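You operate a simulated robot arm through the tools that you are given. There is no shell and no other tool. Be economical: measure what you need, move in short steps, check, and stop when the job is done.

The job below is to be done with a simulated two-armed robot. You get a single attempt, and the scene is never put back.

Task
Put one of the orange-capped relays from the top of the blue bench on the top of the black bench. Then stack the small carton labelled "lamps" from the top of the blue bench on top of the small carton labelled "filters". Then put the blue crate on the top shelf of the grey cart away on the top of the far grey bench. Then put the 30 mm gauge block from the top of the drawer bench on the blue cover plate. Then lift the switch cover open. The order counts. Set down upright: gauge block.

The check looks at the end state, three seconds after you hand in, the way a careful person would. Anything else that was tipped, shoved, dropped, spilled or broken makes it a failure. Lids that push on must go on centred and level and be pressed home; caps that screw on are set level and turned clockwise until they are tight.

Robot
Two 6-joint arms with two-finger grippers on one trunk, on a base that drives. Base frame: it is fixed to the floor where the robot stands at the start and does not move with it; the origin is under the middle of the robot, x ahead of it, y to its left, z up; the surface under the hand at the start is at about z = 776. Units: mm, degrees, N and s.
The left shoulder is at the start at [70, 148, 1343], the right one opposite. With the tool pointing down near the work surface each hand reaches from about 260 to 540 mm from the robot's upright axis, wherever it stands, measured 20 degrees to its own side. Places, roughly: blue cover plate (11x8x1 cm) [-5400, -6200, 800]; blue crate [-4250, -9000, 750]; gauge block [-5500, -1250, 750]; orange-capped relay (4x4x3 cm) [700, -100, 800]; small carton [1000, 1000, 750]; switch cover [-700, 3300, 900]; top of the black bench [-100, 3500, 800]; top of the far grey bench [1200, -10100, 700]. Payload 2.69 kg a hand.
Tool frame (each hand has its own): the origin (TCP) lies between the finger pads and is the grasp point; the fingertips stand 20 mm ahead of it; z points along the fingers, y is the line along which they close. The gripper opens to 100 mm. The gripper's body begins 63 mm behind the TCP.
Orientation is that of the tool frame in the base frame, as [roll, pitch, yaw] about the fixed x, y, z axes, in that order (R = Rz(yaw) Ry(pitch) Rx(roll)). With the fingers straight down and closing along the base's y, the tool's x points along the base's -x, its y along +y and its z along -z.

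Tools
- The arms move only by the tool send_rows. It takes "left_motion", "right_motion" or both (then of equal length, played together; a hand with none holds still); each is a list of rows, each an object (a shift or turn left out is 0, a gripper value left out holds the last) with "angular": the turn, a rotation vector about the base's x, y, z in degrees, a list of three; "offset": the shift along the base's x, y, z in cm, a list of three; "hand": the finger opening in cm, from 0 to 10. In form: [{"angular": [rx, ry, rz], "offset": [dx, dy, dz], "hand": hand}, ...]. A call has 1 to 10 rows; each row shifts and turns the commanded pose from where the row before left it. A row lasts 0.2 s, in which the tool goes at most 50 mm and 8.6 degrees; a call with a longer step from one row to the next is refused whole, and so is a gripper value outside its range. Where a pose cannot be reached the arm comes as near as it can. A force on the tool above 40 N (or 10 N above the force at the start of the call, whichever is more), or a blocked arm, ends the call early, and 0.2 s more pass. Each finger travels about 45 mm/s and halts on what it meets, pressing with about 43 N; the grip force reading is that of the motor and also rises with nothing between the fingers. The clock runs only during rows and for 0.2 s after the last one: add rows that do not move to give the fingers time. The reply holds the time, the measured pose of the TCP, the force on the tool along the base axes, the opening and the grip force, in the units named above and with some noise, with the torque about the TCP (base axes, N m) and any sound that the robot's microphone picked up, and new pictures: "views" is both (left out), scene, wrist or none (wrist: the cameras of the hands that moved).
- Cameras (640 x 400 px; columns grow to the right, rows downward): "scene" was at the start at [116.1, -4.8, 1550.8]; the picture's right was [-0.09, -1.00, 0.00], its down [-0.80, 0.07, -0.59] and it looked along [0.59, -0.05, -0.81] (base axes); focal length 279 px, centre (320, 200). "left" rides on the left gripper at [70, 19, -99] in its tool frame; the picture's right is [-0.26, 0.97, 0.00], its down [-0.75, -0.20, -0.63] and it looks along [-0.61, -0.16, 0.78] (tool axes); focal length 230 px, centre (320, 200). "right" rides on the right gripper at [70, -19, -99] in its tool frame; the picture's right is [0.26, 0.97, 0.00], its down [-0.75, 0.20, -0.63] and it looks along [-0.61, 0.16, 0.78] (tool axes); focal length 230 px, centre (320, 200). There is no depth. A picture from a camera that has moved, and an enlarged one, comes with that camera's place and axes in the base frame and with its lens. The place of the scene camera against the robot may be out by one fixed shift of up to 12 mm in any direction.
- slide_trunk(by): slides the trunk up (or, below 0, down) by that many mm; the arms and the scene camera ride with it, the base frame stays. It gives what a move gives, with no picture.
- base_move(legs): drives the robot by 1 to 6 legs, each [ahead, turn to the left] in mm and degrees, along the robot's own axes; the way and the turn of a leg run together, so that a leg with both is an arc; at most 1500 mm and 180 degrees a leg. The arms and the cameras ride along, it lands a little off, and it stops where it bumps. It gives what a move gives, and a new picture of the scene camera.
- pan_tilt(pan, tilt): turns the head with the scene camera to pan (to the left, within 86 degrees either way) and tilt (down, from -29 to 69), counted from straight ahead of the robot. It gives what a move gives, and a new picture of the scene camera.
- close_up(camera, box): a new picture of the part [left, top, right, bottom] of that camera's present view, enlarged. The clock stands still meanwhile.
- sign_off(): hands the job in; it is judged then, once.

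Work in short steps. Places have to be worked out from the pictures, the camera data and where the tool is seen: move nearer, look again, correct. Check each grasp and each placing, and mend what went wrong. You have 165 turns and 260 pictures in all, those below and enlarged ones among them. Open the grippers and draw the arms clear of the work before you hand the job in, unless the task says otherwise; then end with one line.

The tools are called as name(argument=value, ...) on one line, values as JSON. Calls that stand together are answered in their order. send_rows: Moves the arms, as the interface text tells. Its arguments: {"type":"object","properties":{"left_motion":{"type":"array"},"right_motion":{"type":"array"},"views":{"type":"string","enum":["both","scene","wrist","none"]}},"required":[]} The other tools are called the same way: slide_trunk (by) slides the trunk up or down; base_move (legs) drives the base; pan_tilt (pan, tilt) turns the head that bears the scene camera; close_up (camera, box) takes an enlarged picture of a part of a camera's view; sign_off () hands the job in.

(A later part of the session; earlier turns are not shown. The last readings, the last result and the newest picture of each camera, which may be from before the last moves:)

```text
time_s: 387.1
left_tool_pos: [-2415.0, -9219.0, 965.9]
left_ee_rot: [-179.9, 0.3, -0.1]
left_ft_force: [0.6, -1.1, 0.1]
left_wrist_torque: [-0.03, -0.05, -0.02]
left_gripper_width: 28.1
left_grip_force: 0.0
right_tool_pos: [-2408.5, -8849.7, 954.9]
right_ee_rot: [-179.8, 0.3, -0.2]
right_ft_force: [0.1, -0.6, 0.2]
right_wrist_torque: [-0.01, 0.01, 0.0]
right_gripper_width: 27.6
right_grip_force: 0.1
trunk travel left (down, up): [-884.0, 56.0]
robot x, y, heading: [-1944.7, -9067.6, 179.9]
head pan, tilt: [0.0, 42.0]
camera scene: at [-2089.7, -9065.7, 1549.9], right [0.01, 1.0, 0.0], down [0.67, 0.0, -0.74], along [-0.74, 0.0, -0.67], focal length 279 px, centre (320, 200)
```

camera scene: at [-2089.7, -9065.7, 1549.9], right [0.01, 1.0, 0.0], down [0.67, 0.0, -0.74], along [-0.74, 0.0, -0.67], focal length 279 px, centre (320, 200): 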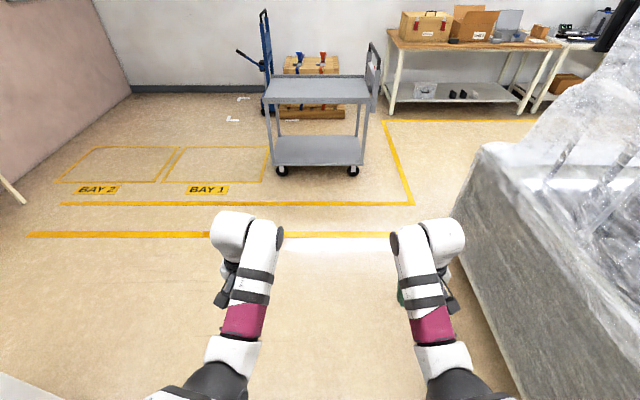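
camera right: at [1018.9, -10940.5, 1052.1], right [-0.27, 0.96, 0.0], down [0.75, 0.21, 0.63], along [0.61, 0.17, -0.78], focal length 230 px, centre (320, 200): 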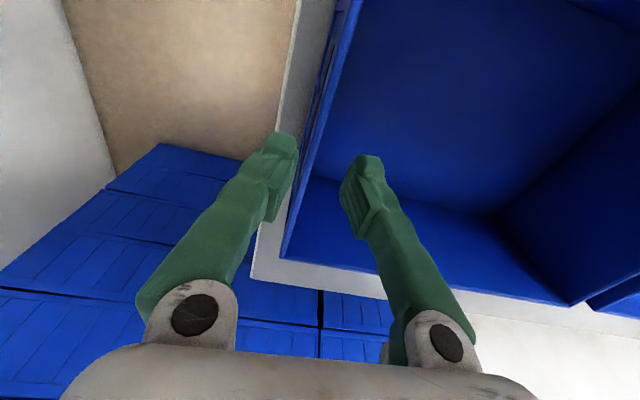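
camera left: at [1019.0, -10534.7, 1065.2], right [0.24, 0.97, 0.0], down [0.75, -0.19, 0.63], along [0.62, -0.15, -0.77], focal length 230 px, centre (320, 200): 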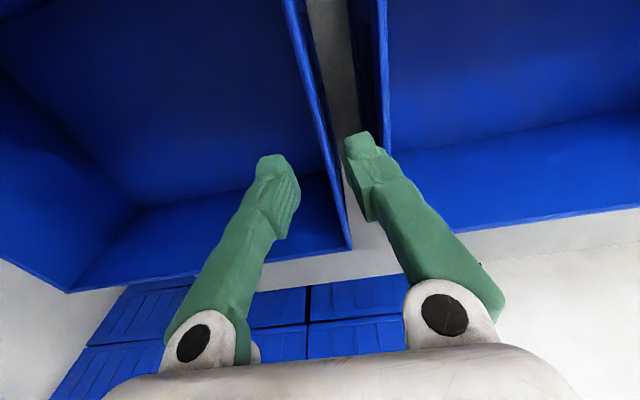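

Cart is undisturbed. Go on 1250 mm and turn north to see the west aisle.

base_move(legs=[[1300, 0], [0, -90]])

pan_tilt(pan=15, tilt=15)

```text
time_s: 397.5
left_tool_pos: [-3411.4, -8596.2, 966.4]
left_ee_rot: [-179.9, 0.3, -89.8]
left_ft_force: [-0.7, -0.1, -0.6]
left_wrist_torque: [-0.02, 0.0, -0.02]
left_gripper_width: 27.9
left_grip_force: 0.1
right_tool_pos: [-3042.0, -8599.6, 954.4]
right_ee_rot: [-179.8, 0.1, -89.9]
right_ft_force: [-0.3, 0.7, 0.7]
right_wrist_torque: [-0.04, 0.01, 0.0]
right_gripper_width: 27.7
right_grip_force: 0.0
trunk travel left (down, up): [-884.0, 56.0]
robot x, y, heading: [-3258.1, -9058.6, 90.2]
head pan, tilt: [0.0, 42.0]
camera scene: at [-3265.4, -8925.6, 1549.8], right [1.0, 0.0, 0.0], down [0.0, -0.67, -0.74], along [0.0, 0.74, -0.67], focal length 279 px, centre (320, 200)
```

scene: 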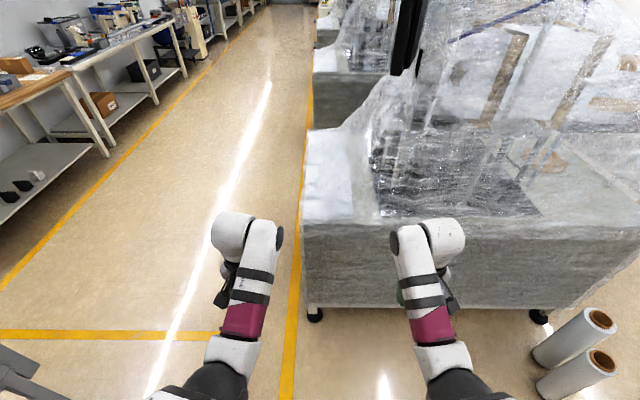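

```text
time_s: 398.4
left_tool_pos: [-3411.1, -8596.0, 964.4]
left_ee_rot: [179.9, 0.3, -89.8]
left_ft_force: [-0.3, -0.6, 0.1]
left_wrist_torque: [0.0, -0.01, -0.03]
left_gripper_width: 27.9
left_grip_force: 0.1
right_tool_pos: [-3043.4, -8599.0, 953.4]
right_ee_rot: [-179.9, 0.2, -89.9]
right_ft_force: [0.0, 0.0, 0.4]
right_wrist_torque: [0.02, -0.01, 0.01]
right_gripper_width: 27.9
right_grip_force: 0.0
trunk travel left (down, up): [-884.0, 56.0]
robot x, y, heading: [-3258.2, -9062.2, 90.1]
head pan, tilt: [15.0, 15.0]
camera scene: at [-3288.9, -8919.0, 1592.2], right [0.97, 0.26, 0.0], down [0.07, -0.25, -0.97], along [-0.25, 0.93, -0.26], focal length 279 px, centre (320, 200)
```

scene: 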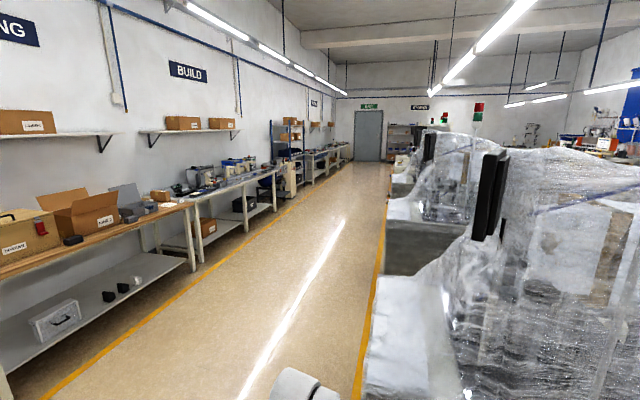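

The west aisle is open (x −5170…−3370). Drive to about (−4200,−6200) and look left for the blue cover plate.

base_move(legs=[[0, 34.4], [1500, 0], [155, 0], [0, -34.5], [1450, 0]])

pan_tilt(pan=83, tilt=30)

```text
time_s: 416.9
left_tool_pos: [-4307.0, -5773.9, 967.0]
left_ee_rot: [-179.9, 0.4, -91.2]
left_ft_force: [0.8, -0.4, 0.5]
left_wrist_torque: [0.0, 0.01, 0.02]
left_gripper_width: 28.0
left_grip_force: 0.1
right_tool_pos: [-3938.3, -5787.6, 953.3]
right_ee_rot: [-179.8, 0.2, -91.3]
right_ft_force: [-0.2, 0.1, -0.6]
right_wrist_torque: [0.04, 0.01, 0.03]
right_gripper_width: 27.9
right_grip_force: 0.2
trunk travel left (down, up): [-884.0, 56.0]
robot x, y, heading: [-4163.3, -6243.4, 88.3]
head pan, tilt: [15.0, 15.0]
camera scene: at [-4192.9, -6101.5, 1592.4], right [0.97, 0.24, 0.0], down [0.06, -0.25, -0.97], along [-0.23, 0.94, -0.26], focal length 279 px, centre (320, 200)
```

scene: 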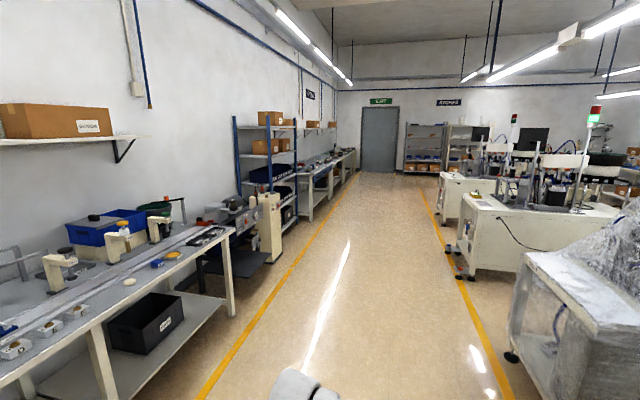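

```text
time_s: 418.3
left_tool_pos: [-4306.6, -5775.2, 965.5]
left_ee_rot: [-179.8, 0.3, -91.1]
left_ft_force: [0.7, 0.0, -0.3]
left_wrist_torque: [0.02, 0.01, 0.0]
left_gripper_width: 27.9
left_grip_force: 0.1
right_tool_pos: [-3938.5, -5787.7, 954.3]
right_ee_rot: [-179.8, 0.2, -91.3]
right_ft_force: [0.3, -0.3, -0.2]
right_wrist_torque: [0.02, -0.01, -0.02]
right_gripper_width: 28.2
right_grip_force: 0.2
trunk travel left (down, up): [-884.0, 56.0]
robot x, y, heading: [-4165.6, -6242.4, 88.5]
head pan, tilt: [83.0, 30.0]
camera scene: at [-4260.4, -6178.2, 1568.1], right [0.15, 0.99, 0.0], down [0.49, -0.07, -0.87], along [-0.86, 0.13, -0.5], focal length 279 px, centre (320, 200)
```

scene: 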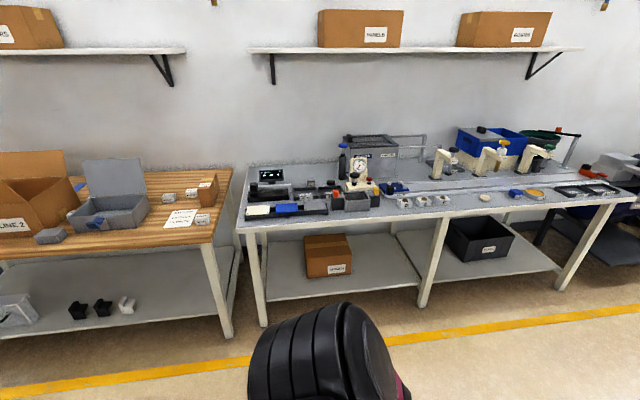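

close_up(camera="scene", box=[230, 110, 440, 230])

close_up(camera="scene", box=[420, 110, 640, 230])

```text
3.05 times, centred on (335, 170) of scene
camera zoom: at [-4260.4, -6178.2, 1568.1], right [0.15, 0.99, 0.0], down [0.49, -0.07, -0.87], along [-0.86, 0.13, -0.5], focal length 850 px, centre (274, 291)
```

zoom: 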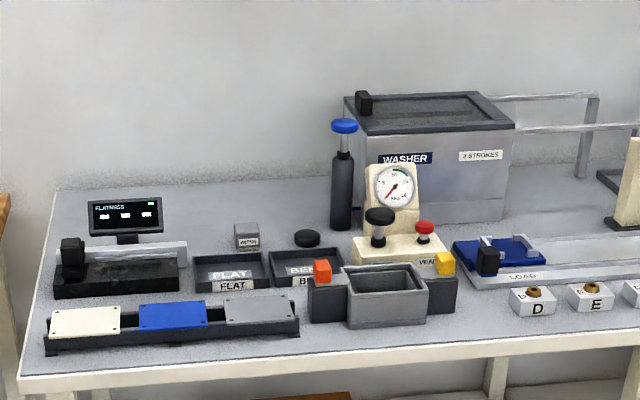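

```text
2.91 times, centred on (530, 170) of scene
camera zoom: at [-4260.4, -6178.2, 1568.1], right [0.15, 0.99, 0.0], down [0.49, -0.07, -0.87], along [-0.86, 0.13, -0.5], focal length 812 px, centre (-291, 287)
```

zoom: 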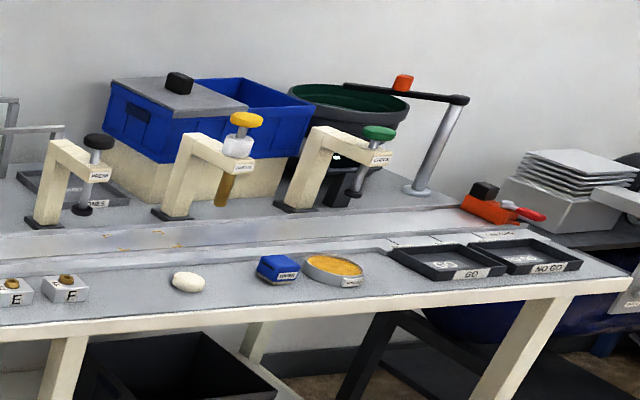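

The blue cover plate lies in a three-plate rack at about (−5500,−6165). Now continue north to y≈−1250 for the gauge block.

base_move(legs=[[0, 2], [1500, 0], [1500, 0], [1500, 0], [480, 0]])

```text
time_s: 442.5
left_tool_pos: [-4275.7, -821.3, 966.1]
left_ee_rot: [-179.9, 0.4, -91.6]
left_ft_force: [-0.1, 0.3, -0.5]
left_wrist_torque: [0.0, 0.02, -0.02]
left_gripper_width: 28.0
left_grip_force: 0.2
right_tool_pos: [-3908.4, -836.3, 955.4]
right_ee_rot: [-179.8, 0.3, -91.7]
right_ft_force: [0.5, 0.3, -0.4]
right_wrist_torque: [0.02, 0.02, 0.0]
right_gripper_width: 27.8
right_grip_force: 0.1
trunk travel left (down, up): [-884.0, 56.0]
robot x, y, heading: [-4140.0, -1288.9, 88.2]
head pan, tilt: [83.0, 30.0]
camera scene: at [-4232.6, -1225.7, 1568.2], right [0.15, 0.99, 0.0], down [0.49, -0.08, -0.87], along [-0.86, 0.13, -0.5], focal length 279 px, centre (320, 200)
```

scene: 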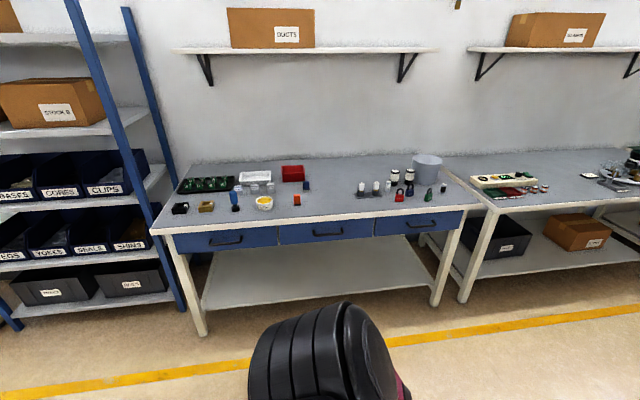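

close_up(camera="scene", box=[160, 150, 460, 230])

```text
2.13 times, centred on (310, 190) of scene
camera zoom: at [-4232.6, -1225.7, 1568.2], right [0.15, 0.99, 0.0], down [0.49, -0.08, -0.87], along [-0.86, 0.13, -0.5], focal length 595 px, centre (341, 221)
```

zoom: 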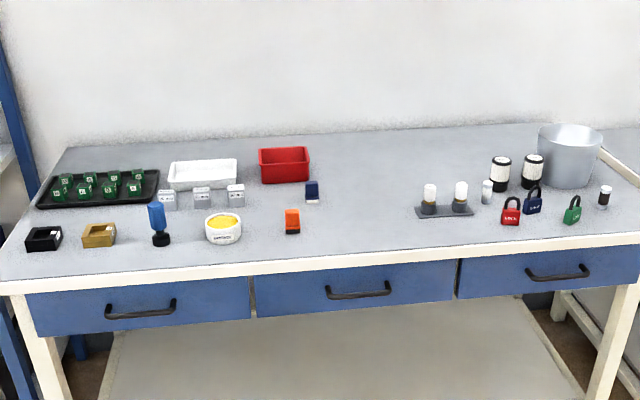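

close_up(camera="scene", box=[225, 172, 305, 222])

```text
8.00 times, centred on (265, 197) of scene
camera zoom: at [-4232.6, -1225.7, 1568.2], right [0.15, 0.99, 0.0], down [0.49, -0.08, -0.87], along [-0.86, 0.13, -0.5], focal length 2233 px, centre (760, 224)
```

zoom: 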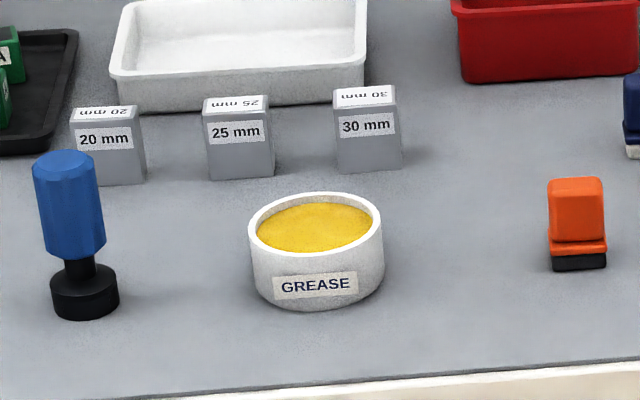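

The 30 mm block is the right-hand one of the three silver blocks. Back up 160 mm, face the bench, approach to x≈−4850.

base_move(legs=[[-160, 0], [0, 91.8], [700, 0]])

pan_tilt(pan=0, tilt=38)

```text
time_s: 451.1
left_tool_pos: [-5298.3, -1574.6, 965.6]
left_ee_rot: [-179.9, 0.4, -1.2]
left_ft_force: [-0.1, 0.8, -0.6]
left_wrist_torque: [0.0, 0.0, -0.02]
left_gripper_width: 28.0
left_grip_force: 0.1
right_tool_pos: [-5283.9, -1206.2, 954.1]
right_ee_rot: [-179.7, 0.3, -1.3]
right_ft_force: [0.7, 0.7, -0.3]
right_wrist_torque: [0.03, 0.05, 0.0]
right_gripper_width: 27.7
right_grip_force: 0.1
trunk travel left (down, up): [-884.0, 56.0]
robot x, y, heading: [-4829.6, -1431.9, 178.7]
head pan, tilt: [83.0, 30.0]
camera scene: at [-4899.1, -1519.2, 1568.2], right [-0.99, 0.15, 0.0], down [0.07, 0.49, -0.87], along [-0.13, -0.86, -0.5], focal length 279 px, centre (320, 200)
```

scene: 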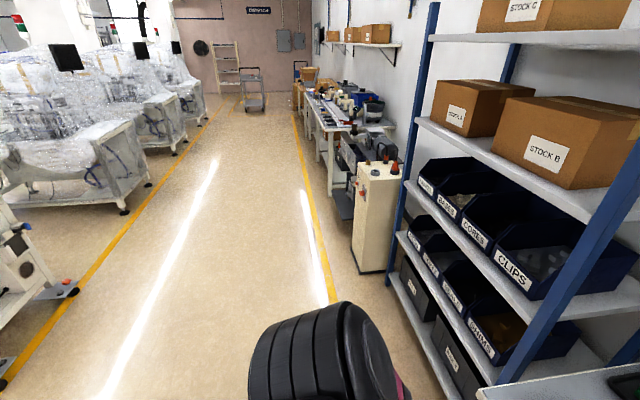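

```text
time_s: 452.7
left_tool_pos: [-5297.7, -1574.0, 965.3]
left_ee_rot: [-179.9, 0.3, -1.2]
left_ft_force: [0.1, -0.1, 0.1]
left_wrist_torque: [-0.01, -0.02, -0.01]
left_gripper_width: 27.9
left_grip_force: 0.1
right_tool_pos: [-5285.0, -1206.2, 954.1]
right_ee_rot: [-179.8, 0.2, -1.4]
right_ft_force: [-0.5, -0.1, 0.3]
right_wrist_torque: [-0.01, 0.02, 0.02]
right_gripper_width: 27.6
right_grip_force: 0.1
trunk travel left (down, up): [-884.0, 56.0]
robot x, y, heading: [-4833.3, -1431.0, 178.9]
head pan, tilt: [0.0, 38.0]
camera scene: at [-4973.6, -1427.5, 1555.7], right [0.02, 1.0, 0.0], down [0.62, -0.02, -0.79], along [-0.79, 0.02, -0.62], focal length 279 px, centre (320, 200)
```

scene: 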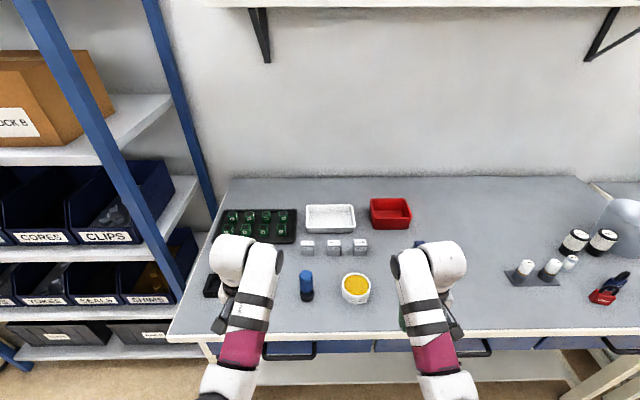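

The block is at ≈(−5650,−1262), front edge x≈−5360. Drive forward 320 mm so the right hand can reach.

base_move(legs=[[0, 1.2], [320, 0]])

close_up(camera="right", box=[0, 0, 640, 400])

```text
time_s: 455.2
left_tool_pos: [-5608.3, -1587.7, 966.8]
left_ee_rot: [-179.9, 0.4, 0.3]
left_ft_force: [0.2, -0.4, 0.3]
left_wrist_torque: [-0.03, -0.02, 0.0]
left_gripper_width: 27.8
left_grip_force: 0.0
right_tool_pos: [-5604.4, -1217.7, 953.7]
right_ee_rot: [-179.7, 0.3, 0.3]
right_ft_force: [0.8, 0.4, -1.0]
right_wrist_torque: [-0.01, 0.04, 0.02]
right_gripper_width: 28.1
right_grip_force: 0.0
trunk travel left (down, up): [-884.0, 56.0]
robot x, y, heading: [-5146.0, -1432.8, -180.2]
head pan, tilt: [0.0, 38.0]
camera scene: at [-5286.3, -1430.9, 1556.0], right [0.0, 1.0, 0.0], down [0.61, 0.0, -0.79], along [-0.79, 0.0, -0.61], focal length 279 px, centre (320, 200)
```

scene: 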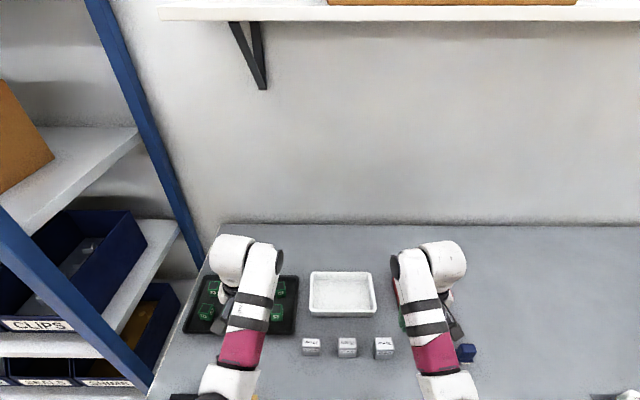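

```text
1.00 times, centred on (320, 200) of right (not enlarged: the box is as wide or as high as the picture)
camera zoom: at [-5534.5, -1199.4, 1052.8], right [0.26, -0.96, 0.0], down [-0.75, -0.21, 0.63], along [-0.61, -0.16, -0.77], focal length 230 px, centre (320, 200)
```

zoom: 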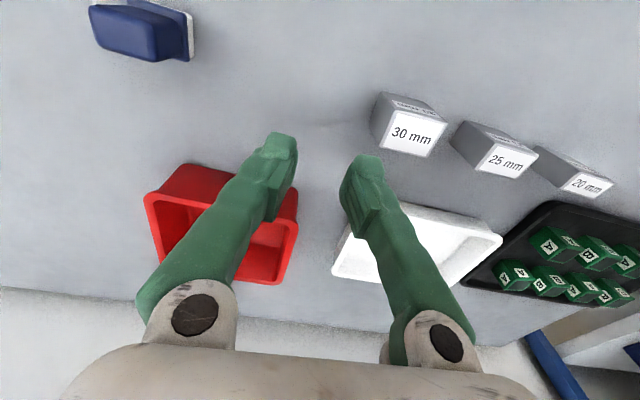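

close_up(camera="right", box=[350, 75, 480, 175])

```text
4.00 times, centred on (415, 125) of right
camera zoom: at [-5534.5, -1199.4, 1052.8], right [0.26, -0.96, 0.0], down [-0.75, -0.21, 0.63], along [-0.61, -0.16, -0.77], focal length 920 px, centre (-60, 500)
```

zoom: 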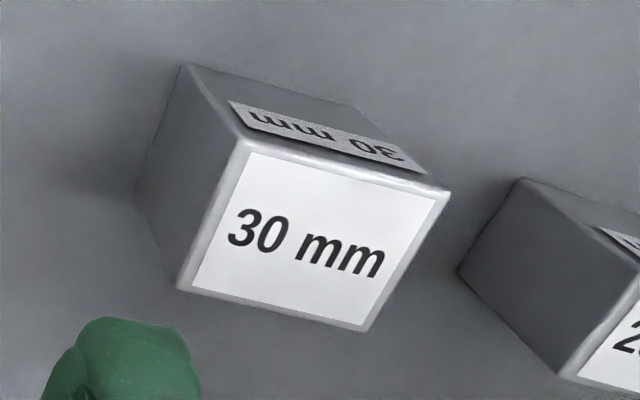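

Block measures ≈42×30×53 mm at (−5588,−1287), yaw ≈+3°, bench z≈829. Move above it with the fingers at 6.4 cm.

send_rows(right_motion=[{"offset": [0.5, -2.3, 0], "angular": [0, 0, 3], "hand": 6.4}, {"offset": [0.5, -2.3, 0]}, {"offset": [0.6, -2.3, 0]}, {"offset": [0, 0, -2]}, {"offset": [0, 0, 0]}], views="wrist")

```text
time_s: 456.4
left_tool_pos: [-5609.8, -1586.6, 966.1]
left_ee_rot: [-179.9, 0.3, 0.2]
left_ft_force: [-0.4, 0.4, 0.9]
left_wrist_torque: [0.0, 0.04, 0.02]
left_gripper_width: 28.1
left_grip_force: 0.1
right_tool_pos: [-5597.1, -1277.6, 941.0]
right_ee_rot: [-178.7, 1.3, 2.9]
right_ft_force: [-0.6, 0.0, -0.6]
right_wrist_torque: [0.0, 0.01, 0.02]
right_gripper_width: 64.1
right_grip_force: 0.1
trunk travel left (down, up): [-884.0, 56.0]
robot x, y, heading: [-5147.0, -1434.7, -179.9]
head pan, tilt: [0.0, 38.0]
camera right: at [-5526.9, -1256.9, 1038.7], right [0.31, -0.95, -0.03], down [-0.72, -0.25, 0.64], along [-0.62, -0.18, -0.77], focal length 230 px, centre (320, 200)
```

right: 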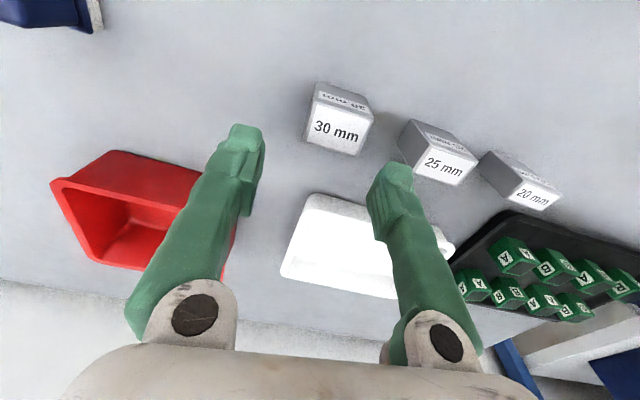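

Block confirmed at (−5587,−1286). Trim and descend to z≈862.

send_rows(right_motion=[{"offset": [0.5, -0.4, -1.5], "angular": [-1.3, -1.3, 0]}, {"offset": [0.5, -0.4, -1.5]}, {"offset": [0, 0, -1.5]}, {"offset": [0, 0, 0]}], views="wrist")

```text
time_s: 457.6
left_tool_pos: [-5610.5, -1587.2, 966.1]
left_ee_rot: [-179.9, 0.3, 0.4]
left_ft_force: [0.4, 0.1, -0.6]
left_wrist_torque: [0.02, 0.02, -0.04]
left_gripper_width: 28.2
left_grip_force: 0.1
right_tool_pos: [-5596.4, -1273.1, 899.2]
right_ee_rot: [-178.7, 1.0, 2.8]
right_ft_force: [0.5, -0.5, 0.1]
right_wrist_torque: [0.01, -0.03, -0.02]
right_gripper_width: 64.0
right_grip_force: 0.5
trunk travel left (down, up): [-884.0, 56.0]
robot x, y, heading: [-5147.2, -1434.1, -180.1]
head pan, tilt: [0.0, 38.0]
stopped in row 4 (right hand): the arm was blocked; the commanded pose is now the measured one
camera right: at [-5525.2, -1253.7, 997.1], right [0.3, -0.95, -0.03], down [-0.73, -0.25, 0.64], along [-0.61, -0.18, -0.77], focal length 230 px, centre (320, 200)
```

right: 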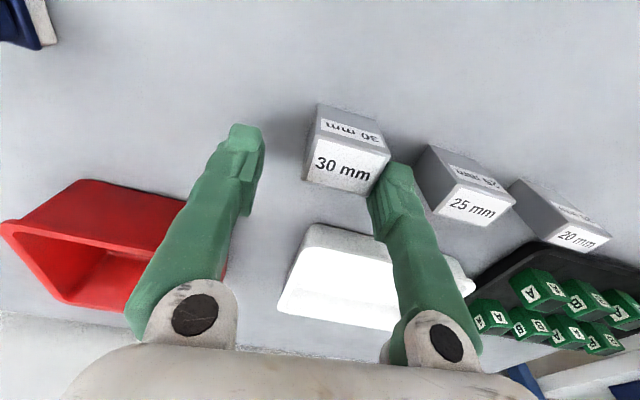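

Blocked again by the arm's inner limit at this bearing. Raise the hand, turn the base 8° left to gain lateral room.

send_rows(right_motion=[{"offset": [0, 0.5, 2]}, {"offset": [0, 0.5, 2]}, {"offset": [0, 0.5, 1]}, {"offset": [0, 0, 0]}], views="none")

```text
time_s: 458.6
left_tool_pos: [-5609.5, -1587.4, 965.7]
left_ee_rot: [-179.9, 0.2, 0.2]
left_ft_force: [0.8, -0.6, 0.4]
left_wrist_torque: [0.02, 0.01, 0.0]
left_gripper_width: 28.0
left_grip_force: 0.0
right_tool_pos: [-5594.1, -1260.5, 947.6]
right_ee_rot: [-178.9, 0.7, 2.8]
right_ft_force: [-0.8, -0.4, 0.2]
right_wrist_torque: [0.01, 0.04, 0.01]
right_gripper_width: 64.0
right_grip_force: 0.1
trunk travel left (down, up): [-884.0, 56.0]
robot x, y, heading: [-5145.9, -1431.6, -180.1]
head pan, tilt: [0.0, 38.0]
```

base_move(legs=[[0, 10]])

```text
time_s: 459.7
left_tool_pos: [-5577.5, -1662.6, 966.3]
left_ee_rot: [-180.0, 0.3, 10.1]
left_ft_force: [0.7, 0.3, 0.1]
left_wrist_torque: [-0.02, 0.0, 0.0]
left_gripper_width: 28.0
left_grip_force: 0.0
right_tool_pos: [-5617.3, -1339.8, 947.0]
right_ee_rot: [-178.9, 0.8, 12.8]
right_ft_force: [-0.3, 0.1, -0.6]
right_wrist_torque: [0.0, 0.01, 0.02]
right_gripper_width: 64.2
right_grip_force: 0.0
trunk travel left (down, up): [-884.0, 56.0]
robot x, y, heading: [-5144.9, -1432.3, -170.2]
head pan, tilt: [0.0, 38.0]
camera scene: at [-5287.6, -1452.0, 1555.7], right [-0.17, 0.99, 0.0], down [0.61, 0.1, -0.79], along [-0.78, -0.14, -0.62], focal length 279 px, centre (320, 200)
```

scene: 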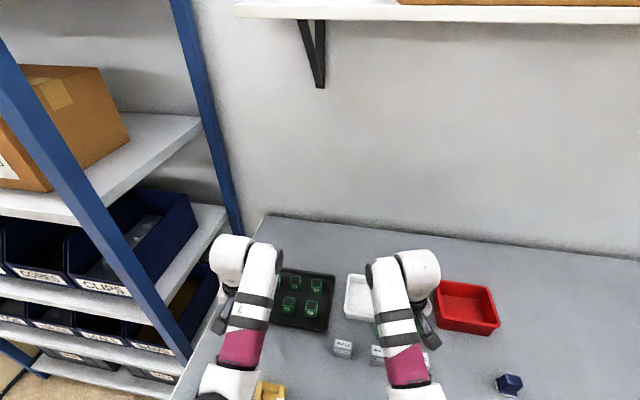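

Now move to (−5587,−1286) with yaw back to 3°.

send_rows(right_motion=[{"offset": [1, 1.8, 0], "angular": [-0.9, -1.0, -3.3]}, {"offset": [1, 1.8, 0], "angular": [0, 0, -3.3]}, {"offset": [1, 1.8, 0], "angular": [0, 0, -3.2]}, {"offset": [0, 0, -2]}, {"offset": [0, 0, 0]}], views="wrist")

```text
time_s: 460.9
left_tool_pos: [-5577.9, -1663.3, 965.4]
left_ee_rot: [-179.8, 0.3, 10.0]
left_ft_force: [-0.2, 0.2, -0.6]
left_wrist_torque: [-0.01, 0.0, -0.01]
left_gripper_width: 28.0
left_grip_force: 0.1
right_tool_pos: [-5590.5, -1288.0, 913.8]
right_ee_rot: [-180.0, 0.0, 2.8]
right_ft_force: [0.2, 0.0, 0.3]
right_wrist_torque: [-0.02, 0.03, -0.01]
right_gripper_width: 64.1
right_grip_force: 0.1
right hand out of reach, approached as far as the arm can: row 2, 3
trunk travel left (down, up): [-884.0, 56.0]
robot x, y, heading: [-5142.9, -1431.5, -170.1]
head pan, tilt: [0.0, 38.0]
camera right: at [-5521.9, -1265.2, 1011.5], right [0.31, -0.95, 0.0], down [-0.74, -0.24, 0.63], along [-0.6, -0.19, -0.78], focal length 230 px, centre (320, 200)
```

right: 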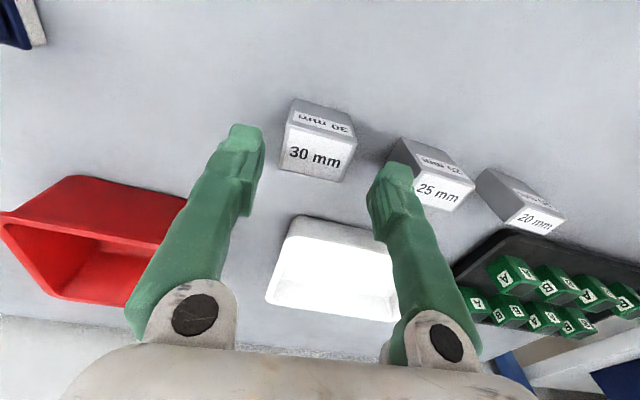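

Aligned. Descend toward z≈872 and check.

send_rows(right_motion=[{"offset": [0.3, 0.2, -2]}, {"offset": [0, 0, -1.5]}, {"offset": [0, 0, -0.8]}, {"offset": [0, 0, 0]}], views="wrist")

```text
time_s: 461.9
left_tool_pos: [-5577.9, -1661.9, 965.4]
left_ee_rot: [-180.0, 0.4, 10.0]
left_ft_force: [0.7, 0.0, 0.2]
left_wrist_torque: [-0.02, -0.01, 0.01]
left_gripper_width: 28.1
left_grip_force: 0.1
right_tool_pos: [-5589.3, -1287.3, 869.2]
right_ee_rot: [-180.0, 0.0, 2.9]
right_ft_force: [0.3, -0.7, 0.4]
right_wrist_torque: [-0.02, -0.03, 0.0]
right_gripper_width: 63.9
right_grip_force: 0.0
trunk travel left (down, up): [-884.0, 56.0]
robot x, y, heading: [-5149.3, -1432.6, -170.0]
head pan, tilt: [0.0, 38.0]
camera right: at [-5520.2, -1264.7, 968.0], right [0.31, -0.95, 0.0], down [-0.74, -0.24, 0.63], along [-0.6, -0.19, -0.78], focal length 230 px, centre (320, 200)
```

right: 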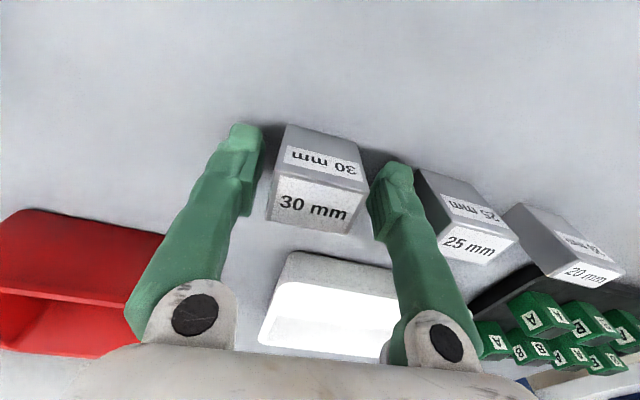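

Top z≈885, block centred between the fingers. Lower 6 mm more and close.

send_rows(right_motion=[{"offset": [0.2, 0.2, -0.6]}, {"offset": [0, 0, 0]}, {"hand": 3}, {"hand": 3}, {"hand": 3}, {"hand": 3}], views="wrist")

```text
time_s: 463.3
left_tool_pos: [-5577.6, -1664.3, 965.8]
left_ee_rot: [-179.9, 0.3, 10.1]
left_ft_force: [-1.2, -0.2, -0.4]
left_wrist_torque: [0.01, 0.03, -0.04]
left_gripper_width: 28.0
left_grip_force: 0.0
right_tool_pos: [-5588.3, -1285.1, 863.4]
right_ee_rot: [180.0, 0.1, 2.9]
right_ft_force: [0.4, -0.5, -0.4]
right_wrist_torque: [-0.03, 0.06, 0.03]
right_gripper_width: 40.5
right_grip_force: 42.7
trunk travel left (down, up): [-884.0, 56.0]
robot x, y, heading: [-5144.9, -1432.7, -170.2]
head pan, tilt: [0.0, 38.0]
camera right: at [-5518.6, -1262.7, 961.9], right [0.31, -0.95, 0.0], down [-0.74, -0.24, 0.63], along [-0.6, -0.19, -0.78], focal length 230 px, centre (320, 200)
```

right: 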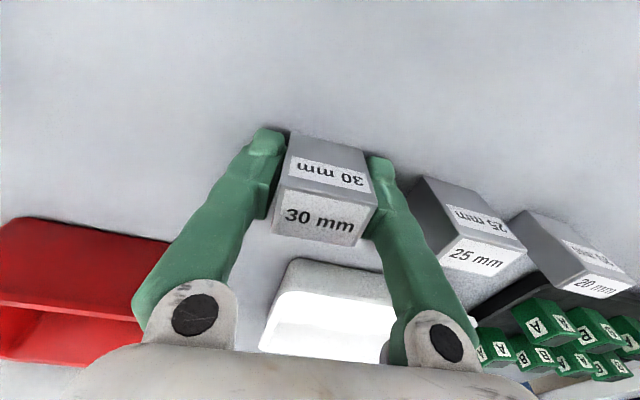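

Gripped (40.5 mm). Lift 8 cm and check.

send_rows(right_motion=[{"offset": [0, 0, 1]}, {"offset": [0, 0, 2.5]}, {"offset": [0, 0, 2.5]}, {"offset": [0, 0, 2]}, {"offset": [0, 0, 0]}], views="wrist")

```text
time_s: 464.5
left_tool_pos: [-5578.1, -1662.8, 964.9]
left_ee_rot: [-180.0, 0.2, 10.1]
left_ft_force: [-0.6, 0.0, 0.3]
left_wrist_torque: [0.0, 0.0, 0.01]
left_gripper_width: 28.1
left_grip_force: 0.0
right_tool_pos: [-5590.4, -1287.2, 930.3]
right_ee_rot: [180.0, 0.1, 2.9]
right_ft_force: [0.4, 0.8, -1.6]
right_wrist_torque: [0.01, -0.03, 0.01]
right_gripper_width: 40.9
right_grip_force: 42.7
right hand out of reach, approached as far as the arm can: row 4
trunk travel left (down, up): [-884.0, 56.0]
robot x, y, heading: [-5141.6, -1430.0, -170.1]
head pan, tilt: [0.0, 38.0]
camera right: at [-5521.3, -1265.4, 1030.0], right [0.31, -0.95, 0.0], down [-0.74, -0.24, 0.63], along [-0.6, -0.19, -0.78], focal length 230 px, centre (320, 200)
```

right: 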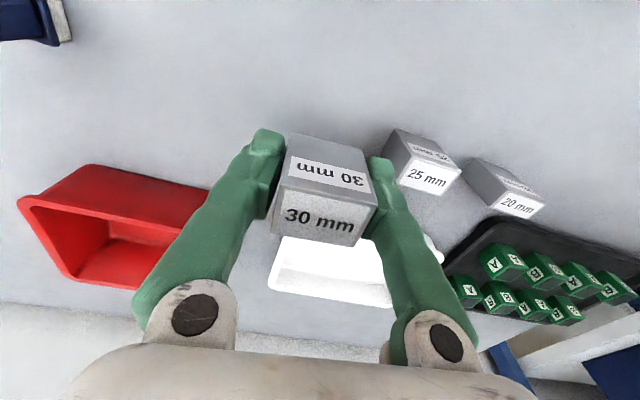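

Held. Raise the trunk 50 mm, back off, and drive down the aisle to y≈−6340.

slide_trunk(by=50)

base_move(legs=[[-690, 0], [0, 80.2], [1500, 0], [1500, 0], [1500, 0], [530, 0]])

```text
time_s: 465.4
left_tool_pos: [-5577.2, -1663.9, 1015.4]
left_ee_rot: [-179.9, 0.3, 10.1]
left_ft_force: [-0.3, -0.5, 0.4]
left_wrist_torque: [-0.02, 0.0, 0.02]
left_gripper_width: 27.8
left_grip_force: 0.0
right_tool_pos: [-5591.4, -1287.7, 981.6]
right_ee_rot: [-179.9, 0.0, 2.9]
right_ft_force: [-0.5, 0.4, -1.5]
right_wrist_torque: [-0.01, 0.02, -0.01]
right_gripper_width: 41.1
right_grip_force: 43.1
trunk travel left (down, up): [-934.0, 6.0]
robot x, y, heading: [-5138.8, -1432.2, -170.2]
head pan, tilt: [0.0, 38.0]
```

```text
time_s: 496.3
left_tool_pos: [-4214.4, -6766.7, 1015.8]
left_ee_rot: [-179.9, 0.4, 92.0]
left_ft_force: [0.2, -0.4, 0.6]
left_wrist_torque: [-0.01, 0.01, 0.01]
left_gripper_width: 28.1
left_grip_force: 0.0
right_tool_pos: [-4587.3, -6728.0, 982.6]
right_ee_rot: [-179.9, 0.3, 84.8]
right_ft_force: [-0.4, -0.2, -1.4]
right_wrist_torque: [-0.04, -0.02, -0.01]
right_gripper_width: 40.8
right_grip_force: 43.6
trunk travel left (down, up): [-934.0, 6.0]
robot x, y, heading: [-4385.9, -6309.1, -88.1]
head pan, tilt: [0.0, 38.0]
camera scene: at [-4385.2, -6441.0, 1605.9], right [-1.0, -0.03, 0.0], down [-0.02, 0.61, -0.79], along [0.03, -0.79, -0.61], focal length 279 px, centre (320, 200)
```

scene: 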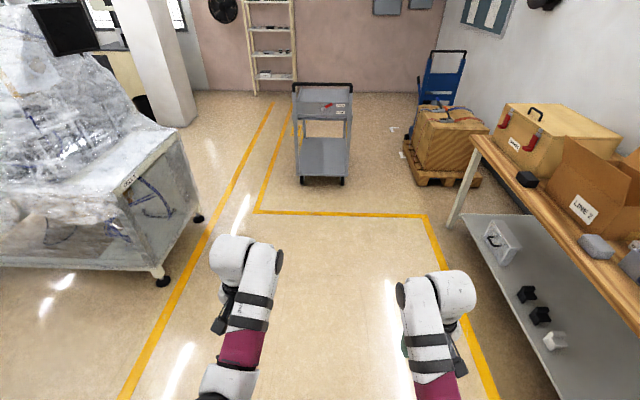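

Turn to face the bench and look at the plate rack.

base_move(legs=[[0, -91.9], [480, 0]])

close_up(camera="scene", box=[200, 150, 440, 300])

```text
time_s: 503.1
left_tool_pos: [-5332.5, -6455.9, 1016.9]
left_ee_rot: [-179.9, 0.4, -0.1]
left_ft_force: [-0.1, 0.3, 0.9]
left_wrist_torque: [0.01, 0.04, 0.03]
left_gripper_width: 28.1
left_grip_force: 0.1
right_tool_pos: [-5279.3, -6084.2, 981.1]
right_ee_rot: [179.9, 0.2, -7.4]
right_ft_force: [0.6, -0.3, -1.7]
right_wrist_torque: [-0.05, 0.0, -0.02]
right_gripper_width: 40.6
right_grip_force: 43.2
trunk travel left (down, up): [-934.0, 6.0]
robot x, y, heading: [-4868.1, -6300.7, 179.7]
head pan, tilt: [0.0, 38.0]
camera scene: at [-5010.0, -6302.1, 1605.9], right [0.01, 1.0, 0.0], down [0.61, 0.0, -0.79], along [-0.79, 0.0, -0.61], focal length 279 px, centre (320, 200)
```

scene: 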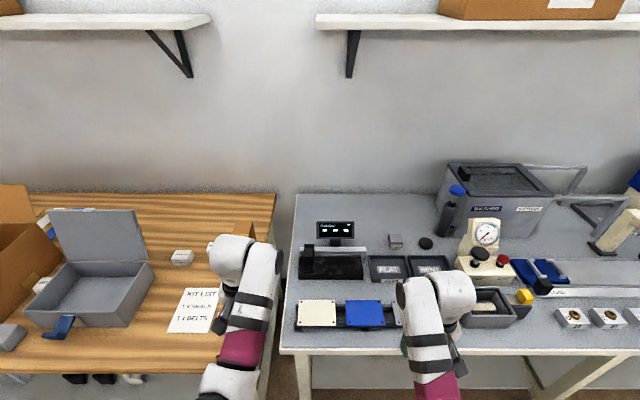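

```text
2.67 times, centred on (320, 225) of scene
camera zoom: at [-5010.0, -6302.1, 1605.9], right [0.01, 1.0, 0.0], down [0.61, 0.0, -0.79], along [-0.79, 0.0, -0.61], focal length 744 px, centre (320, 133)
```

zoom: 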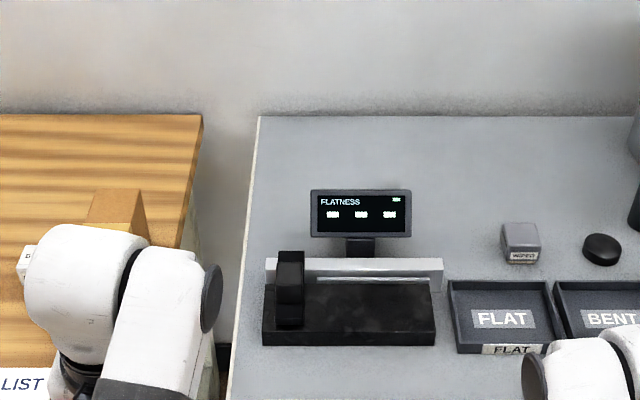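

Plate centre ≈(−5475,−6165). Advance 128 mm and turn 10° left so the right hand has room.

base_move(legs=[[128, 0], [0, 10.3]])

close_up(camera="right", box=[0, 0, 640, 400])

```text
time_s: 505.1
left_tool_pos: [-5426.5, -6533.9, 1018.6]
left_ee_rot: [179.9, 0.5, 10.3]
left_ft_force: [0.0, 0.9, -0.3]
left_wrist_torque: [0.0, 0.05, 0.0]
left_gripper_width: 28.0
left_grip_force: 0.0
right_tool_pos: [-5441.6, -6158.5, 981.9]
right_ee_rot: [179.9, 0.3, 2.9]
right_ft_force: [0.5, -0.6, -1.2]
right_wrist_torque: [-0.02, 0.07, 0.04]
right_gripper_width: 40.9
right_grip_force: 43.0
trunk travel left (down, up): [-934.0, 6.0]
robot x, y, heading: [-4996.6, -6305.3, -169.8]
head pan, tilt: [0.0, 38.0]
camera scene: at [-5134.8, -6323.2, 1606.2], right [-0.17, 0.98, 0.0], down [0.6, 0.11, -0.79], along [-0.78, -0.14, -0.61], focal length 279 px, centre (320, 200)
```

scene: 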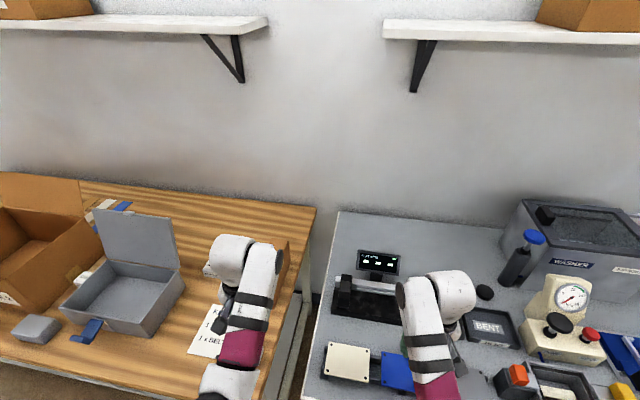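

```text
1.00 times, centred on (320, 200) of right (not enlarged: the box is as wide or as high as the picture)
camera zoom: at [-5370.7, -6136.2, 1080.8], right [0.31, -0.95, 0.0], down [-0.74, -0.24, 0.63], along [-0.6, -0.2, -0.77], focal length 230 px, centre (320, 200)
```

zoom: 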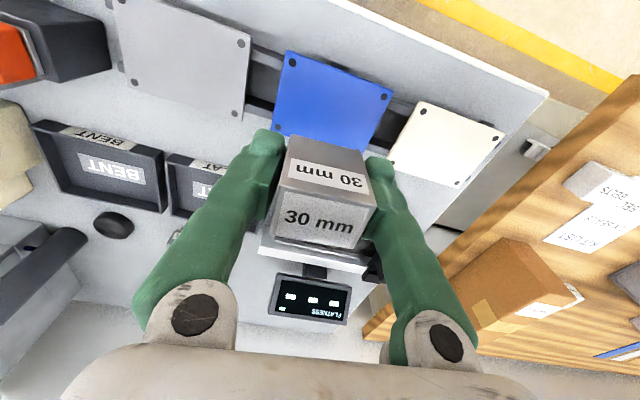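

Plate: top z≈836, centre ≈(−5447,−6171), nearly square to the axes. Move over it and lower to z≈890.

send_rows(right_motion=[{"offset": [-0.3, -0.6, -1.5], "angular": [0, 0, -1]}, {"offset": [-0.3, -0.6, -2], "angular": [0, 0, -1]}, {"offset": [0, 0, -2]}, {"offset": [0, 0, -2]}, {"offset": [0, 0, -1.7]}, {"offset": [0, 0, 0]}], views="wrist")

```text
time_s: 506.5
left_tool_pos: [-5428.6, -6537.0, 1015.2]
left_ee_rot: [-179.9, 0.2, 10.3]
left_ft_force: [0.2, -0.3, -1.1]
left_wrist_torque: [-0.01, -0.02, 0.0]
left_gripper_width: 27.7
left_grip_force: 0.0
right_tool_pos: [-5449.0, -6174.1, 888.9]
right_ee_rot: [179.9, 0.1, 1.0]
right_ft_force: [-0.4, 0.0, -2.3]
right_wrist_torque: [-0.01, 0.05, 0.0]
right_gripper_width: 40.9
right_grip_force: 42.9
trunk travel left (down, up): [-934.0, 6.0]
robot x, y, heading: [-4995.9, -6304.6, -170.0]
head pan, tilt: [0.0, 38.0]
camera right: at [-5378.4, -6153.0, 987.6], right [0.27, -0.96, 0.0], down [-0.75, -0.21, 0.63], along [-0.61, -0.17, -0.78], focal length 230 px, centre (320, 200)
```

right: 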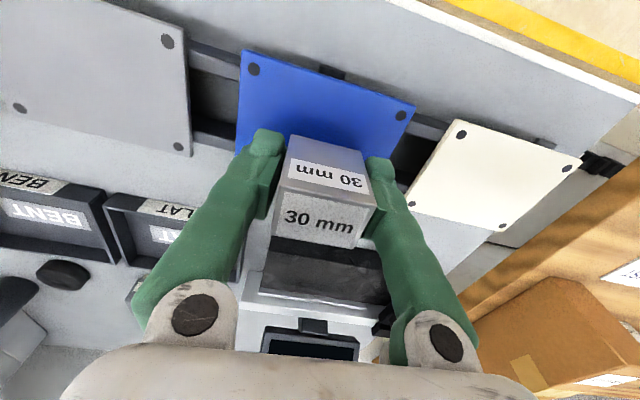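

Well centred over the plate (top z≈831–836). Creep down to contact.

send_rows(right_motion=[{"offset": [0.2, 0.3, -1]}, {"offset": [0, 0, -0.5]}, {"offset": [0, 0, -0.3]}, {"offset": [0, 0, -0.2]}, {"offset": [0, 0, -0.2]}, {"offset": [0, 0, -0.2]}, {"offset": [0, 0, -0.2]}, {"offset": [0, 0, 0]}], views="wrist")

```text
time_s: 508.3
left_tool_pos: [-5429.9, -6536.5, 1016.4]
left_ee_rot: [-179.9, 0.3, 10.3]
left_ft_force: [0.6, -0.4, 0.3]
left_wrist_torque: [-0.02, -0.02, -0.02]
left_gripper_width: 28.1
left_grip_force: 0.0
right_tool_pos: [-5448.6, -6170.3, 863.2]
right_ee_rot: [180.0, 0.1, 1.0]
right_ft_force: [1.0, 0.4, -1.7]
right_wrist_torque: [-0.01, 0.0, 0.01]
right_gripper_width: 40.7
right_grip_force: 42.5
trunk travel left (down, up): [-934.0, 6.0]
robot x, y, heading: [-4999.0, -6306.8, -170.2]
head pan, tilt: [0.0, 38.0]
camera right: at [-5377.8, -6149.3, 961.7], right [0.27, -0.96, 0.0], down [-0.75, -0.21, 0.63], along [-0.61, -0.17, -0.78], focal length 230 px, centre (320, 200)
```

right: 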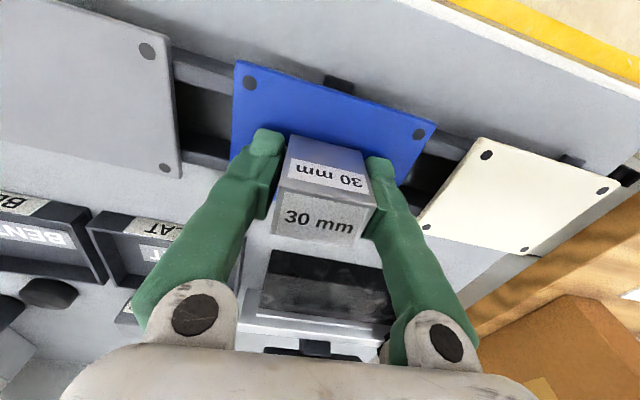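

No contact yet. Continue creeping.

send_rows(right_motion=[{"offset": [0, 0, -0.2]}, {"offset": [0, 0, -0.2]}, {"offset": [0, 0, -0.2]}, {"offset": [0, 0, -0.2]}, {"offset": [0, 0, -0.2]}, {"offset": [0, 0, 0]}], views="none")

```text
time_s: 509.4
left_tool_pos: [-5425.8, -6536.0, 1019.0]
left_ee_rot: [-179.8, 0.5, 10.2]
left_ft_force: [0.4, 0.8, 0.0]
left_wrist_torque: [-0.02, -0.02, 0.02]
left_gripper_width: 28.1
left_grip_force: 0.0
right_tool_pos: [-5447.9, -6169.6, 860.6]
right_ee_rot: [-179.7, 1.0, 1.0]
right_ft_force: [7.7, 0.8, 20.0]
right_wrist_torque: [-0.03, -0.5, 0.01]
right_gripper_width: 41.0
right_grip_force: 42.9
trunk travel left (down, up): [-934.0, 6.0]
robot x, y, heading: [-4997.7, -6306.0, -170.1]
head pan, tilt: [0.0, 38.0]
stopped in row 5 (right hand): the force on the tool passed its limit at 41 N (the readings are from after the stop); the commanded pose is now the measured one
```

Contact. Ease up ~1.5 mm, open gently, and rise.

send_rows(right_motion=[{"offset": [0, 0, 0.1], "angular": [-0.3, -0.9, 0]}, {"offset": [0, 0, 0.05]}, {"hand": 4.6}, {"hand": 5.2}, {"hand": 5.6}, {"hand": 5.6}, {"offset": [0, 0, 0]}], views="wrist")

```text
time_s: 511.0
left_tool_pos: [-5429.5, -6535.0, 1016.8]
left_ee_rot: [-179.9, 0.3, 10.2]
left_ft_force: [0.2, 0.3, -0.3]
left_wrist_torque: [-0.03, 0.0, -0.02]
left_gripper_width: 28.0
left_grip_force: 0.0
right_tool_pos: [-5450.4, -6168.9, 859.8]
right_ee_rot: [179.9, -0.2, 0.9]
right_ft_force: [0.2, -0.1, -0.1]
right_wrist_torque: [0.0, 0.02, 0.0]
right_gripper_width: 56.0
right_grip_force: 0.0
trunk travel left (down, up): [-934.0, 6.0]
robot x, y, heading: [-4993.1, -6305.4, -169.8]
head pan, tilt: [0.0, 38.0]
camera right: at [-5380.5, -6148.8, 958.3], right [0.28, -0.96, 0.0], down [-0.75, -0.21, 0.63], along [-0.6, -0.18, -0.78], focal length 230 px, centre (320, 200)
```

right: 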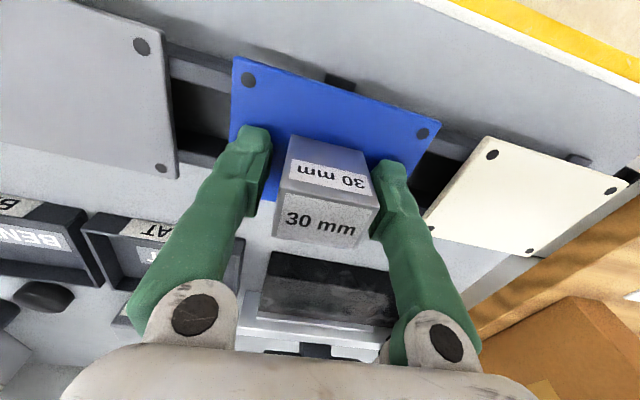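

Block stands free on the plate. Rise straight up and check.

send_rows(right_motion=[{"offset": [0, 0, 1]}, {"offset": [0, 0, 2.5]}, {"offset": [0, 0, 3]}, {"offset": [0, 0, 3]}, {"offset": [0, 0, 0]}], views="both")

```text
time_s: 512.2
left_tool_pos: [-5428.8, -6536.1, 1015.9]
left_ee_rot: [-179.9, 0.3, 10.1]
left_ft_force: [-0.6, 0.0, -0.3]
left_wrist_torque: [0.0, 0.01, 0.0]
left_gripper_width: 28.0
left_grip_force: 0.0
right_tool_pos: [-5450.4, -6168.9, 954.3]
right_ee_rot: [179.8, -0.2, 0.9]
right_ft_force: [0.0, 1.3, -0.4]
right_wrist_torque: [0.02, -0.04, -0.01]
right_gripper_width: 56.0
right_grip_force: 0.2
trunk travel left (down, up): [-934.0, 6.0]
robot x, y, heading: [-4998.3, -6305.0, -170.1]
head pan, tilt: [0.0, 38.0]
camera scene: at [-5139.4, -6326.1, 1605.7], right [-0.17, 0.98, 0.0], down [0.61, 0.11, -0.79], along [-0.78, -0.14, -0.62], focal length 279 px, centre (320, 200)
camera right: at [-5381.1, -6147.2, 1053.1], right [0.28, -0.96, 0.0], down [-0.75, -0.21, 0.63], along [-0.6, -0.18, -0.78], focal length 230 px, centre (320, 200)
```

scene: 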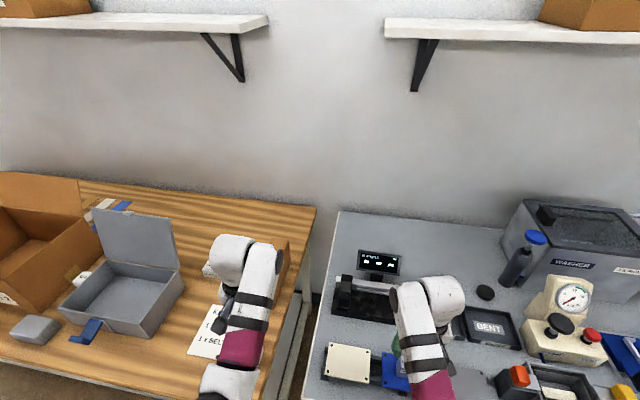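
right: 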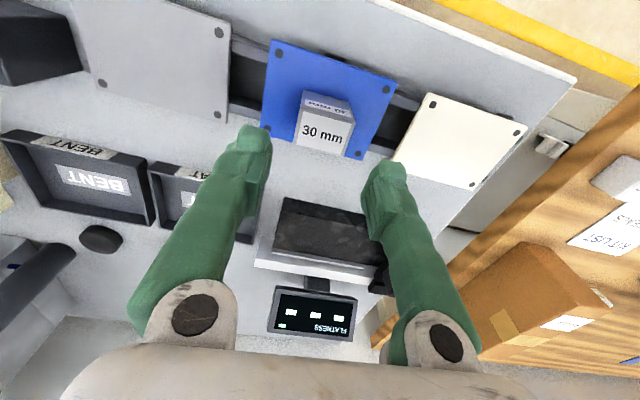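

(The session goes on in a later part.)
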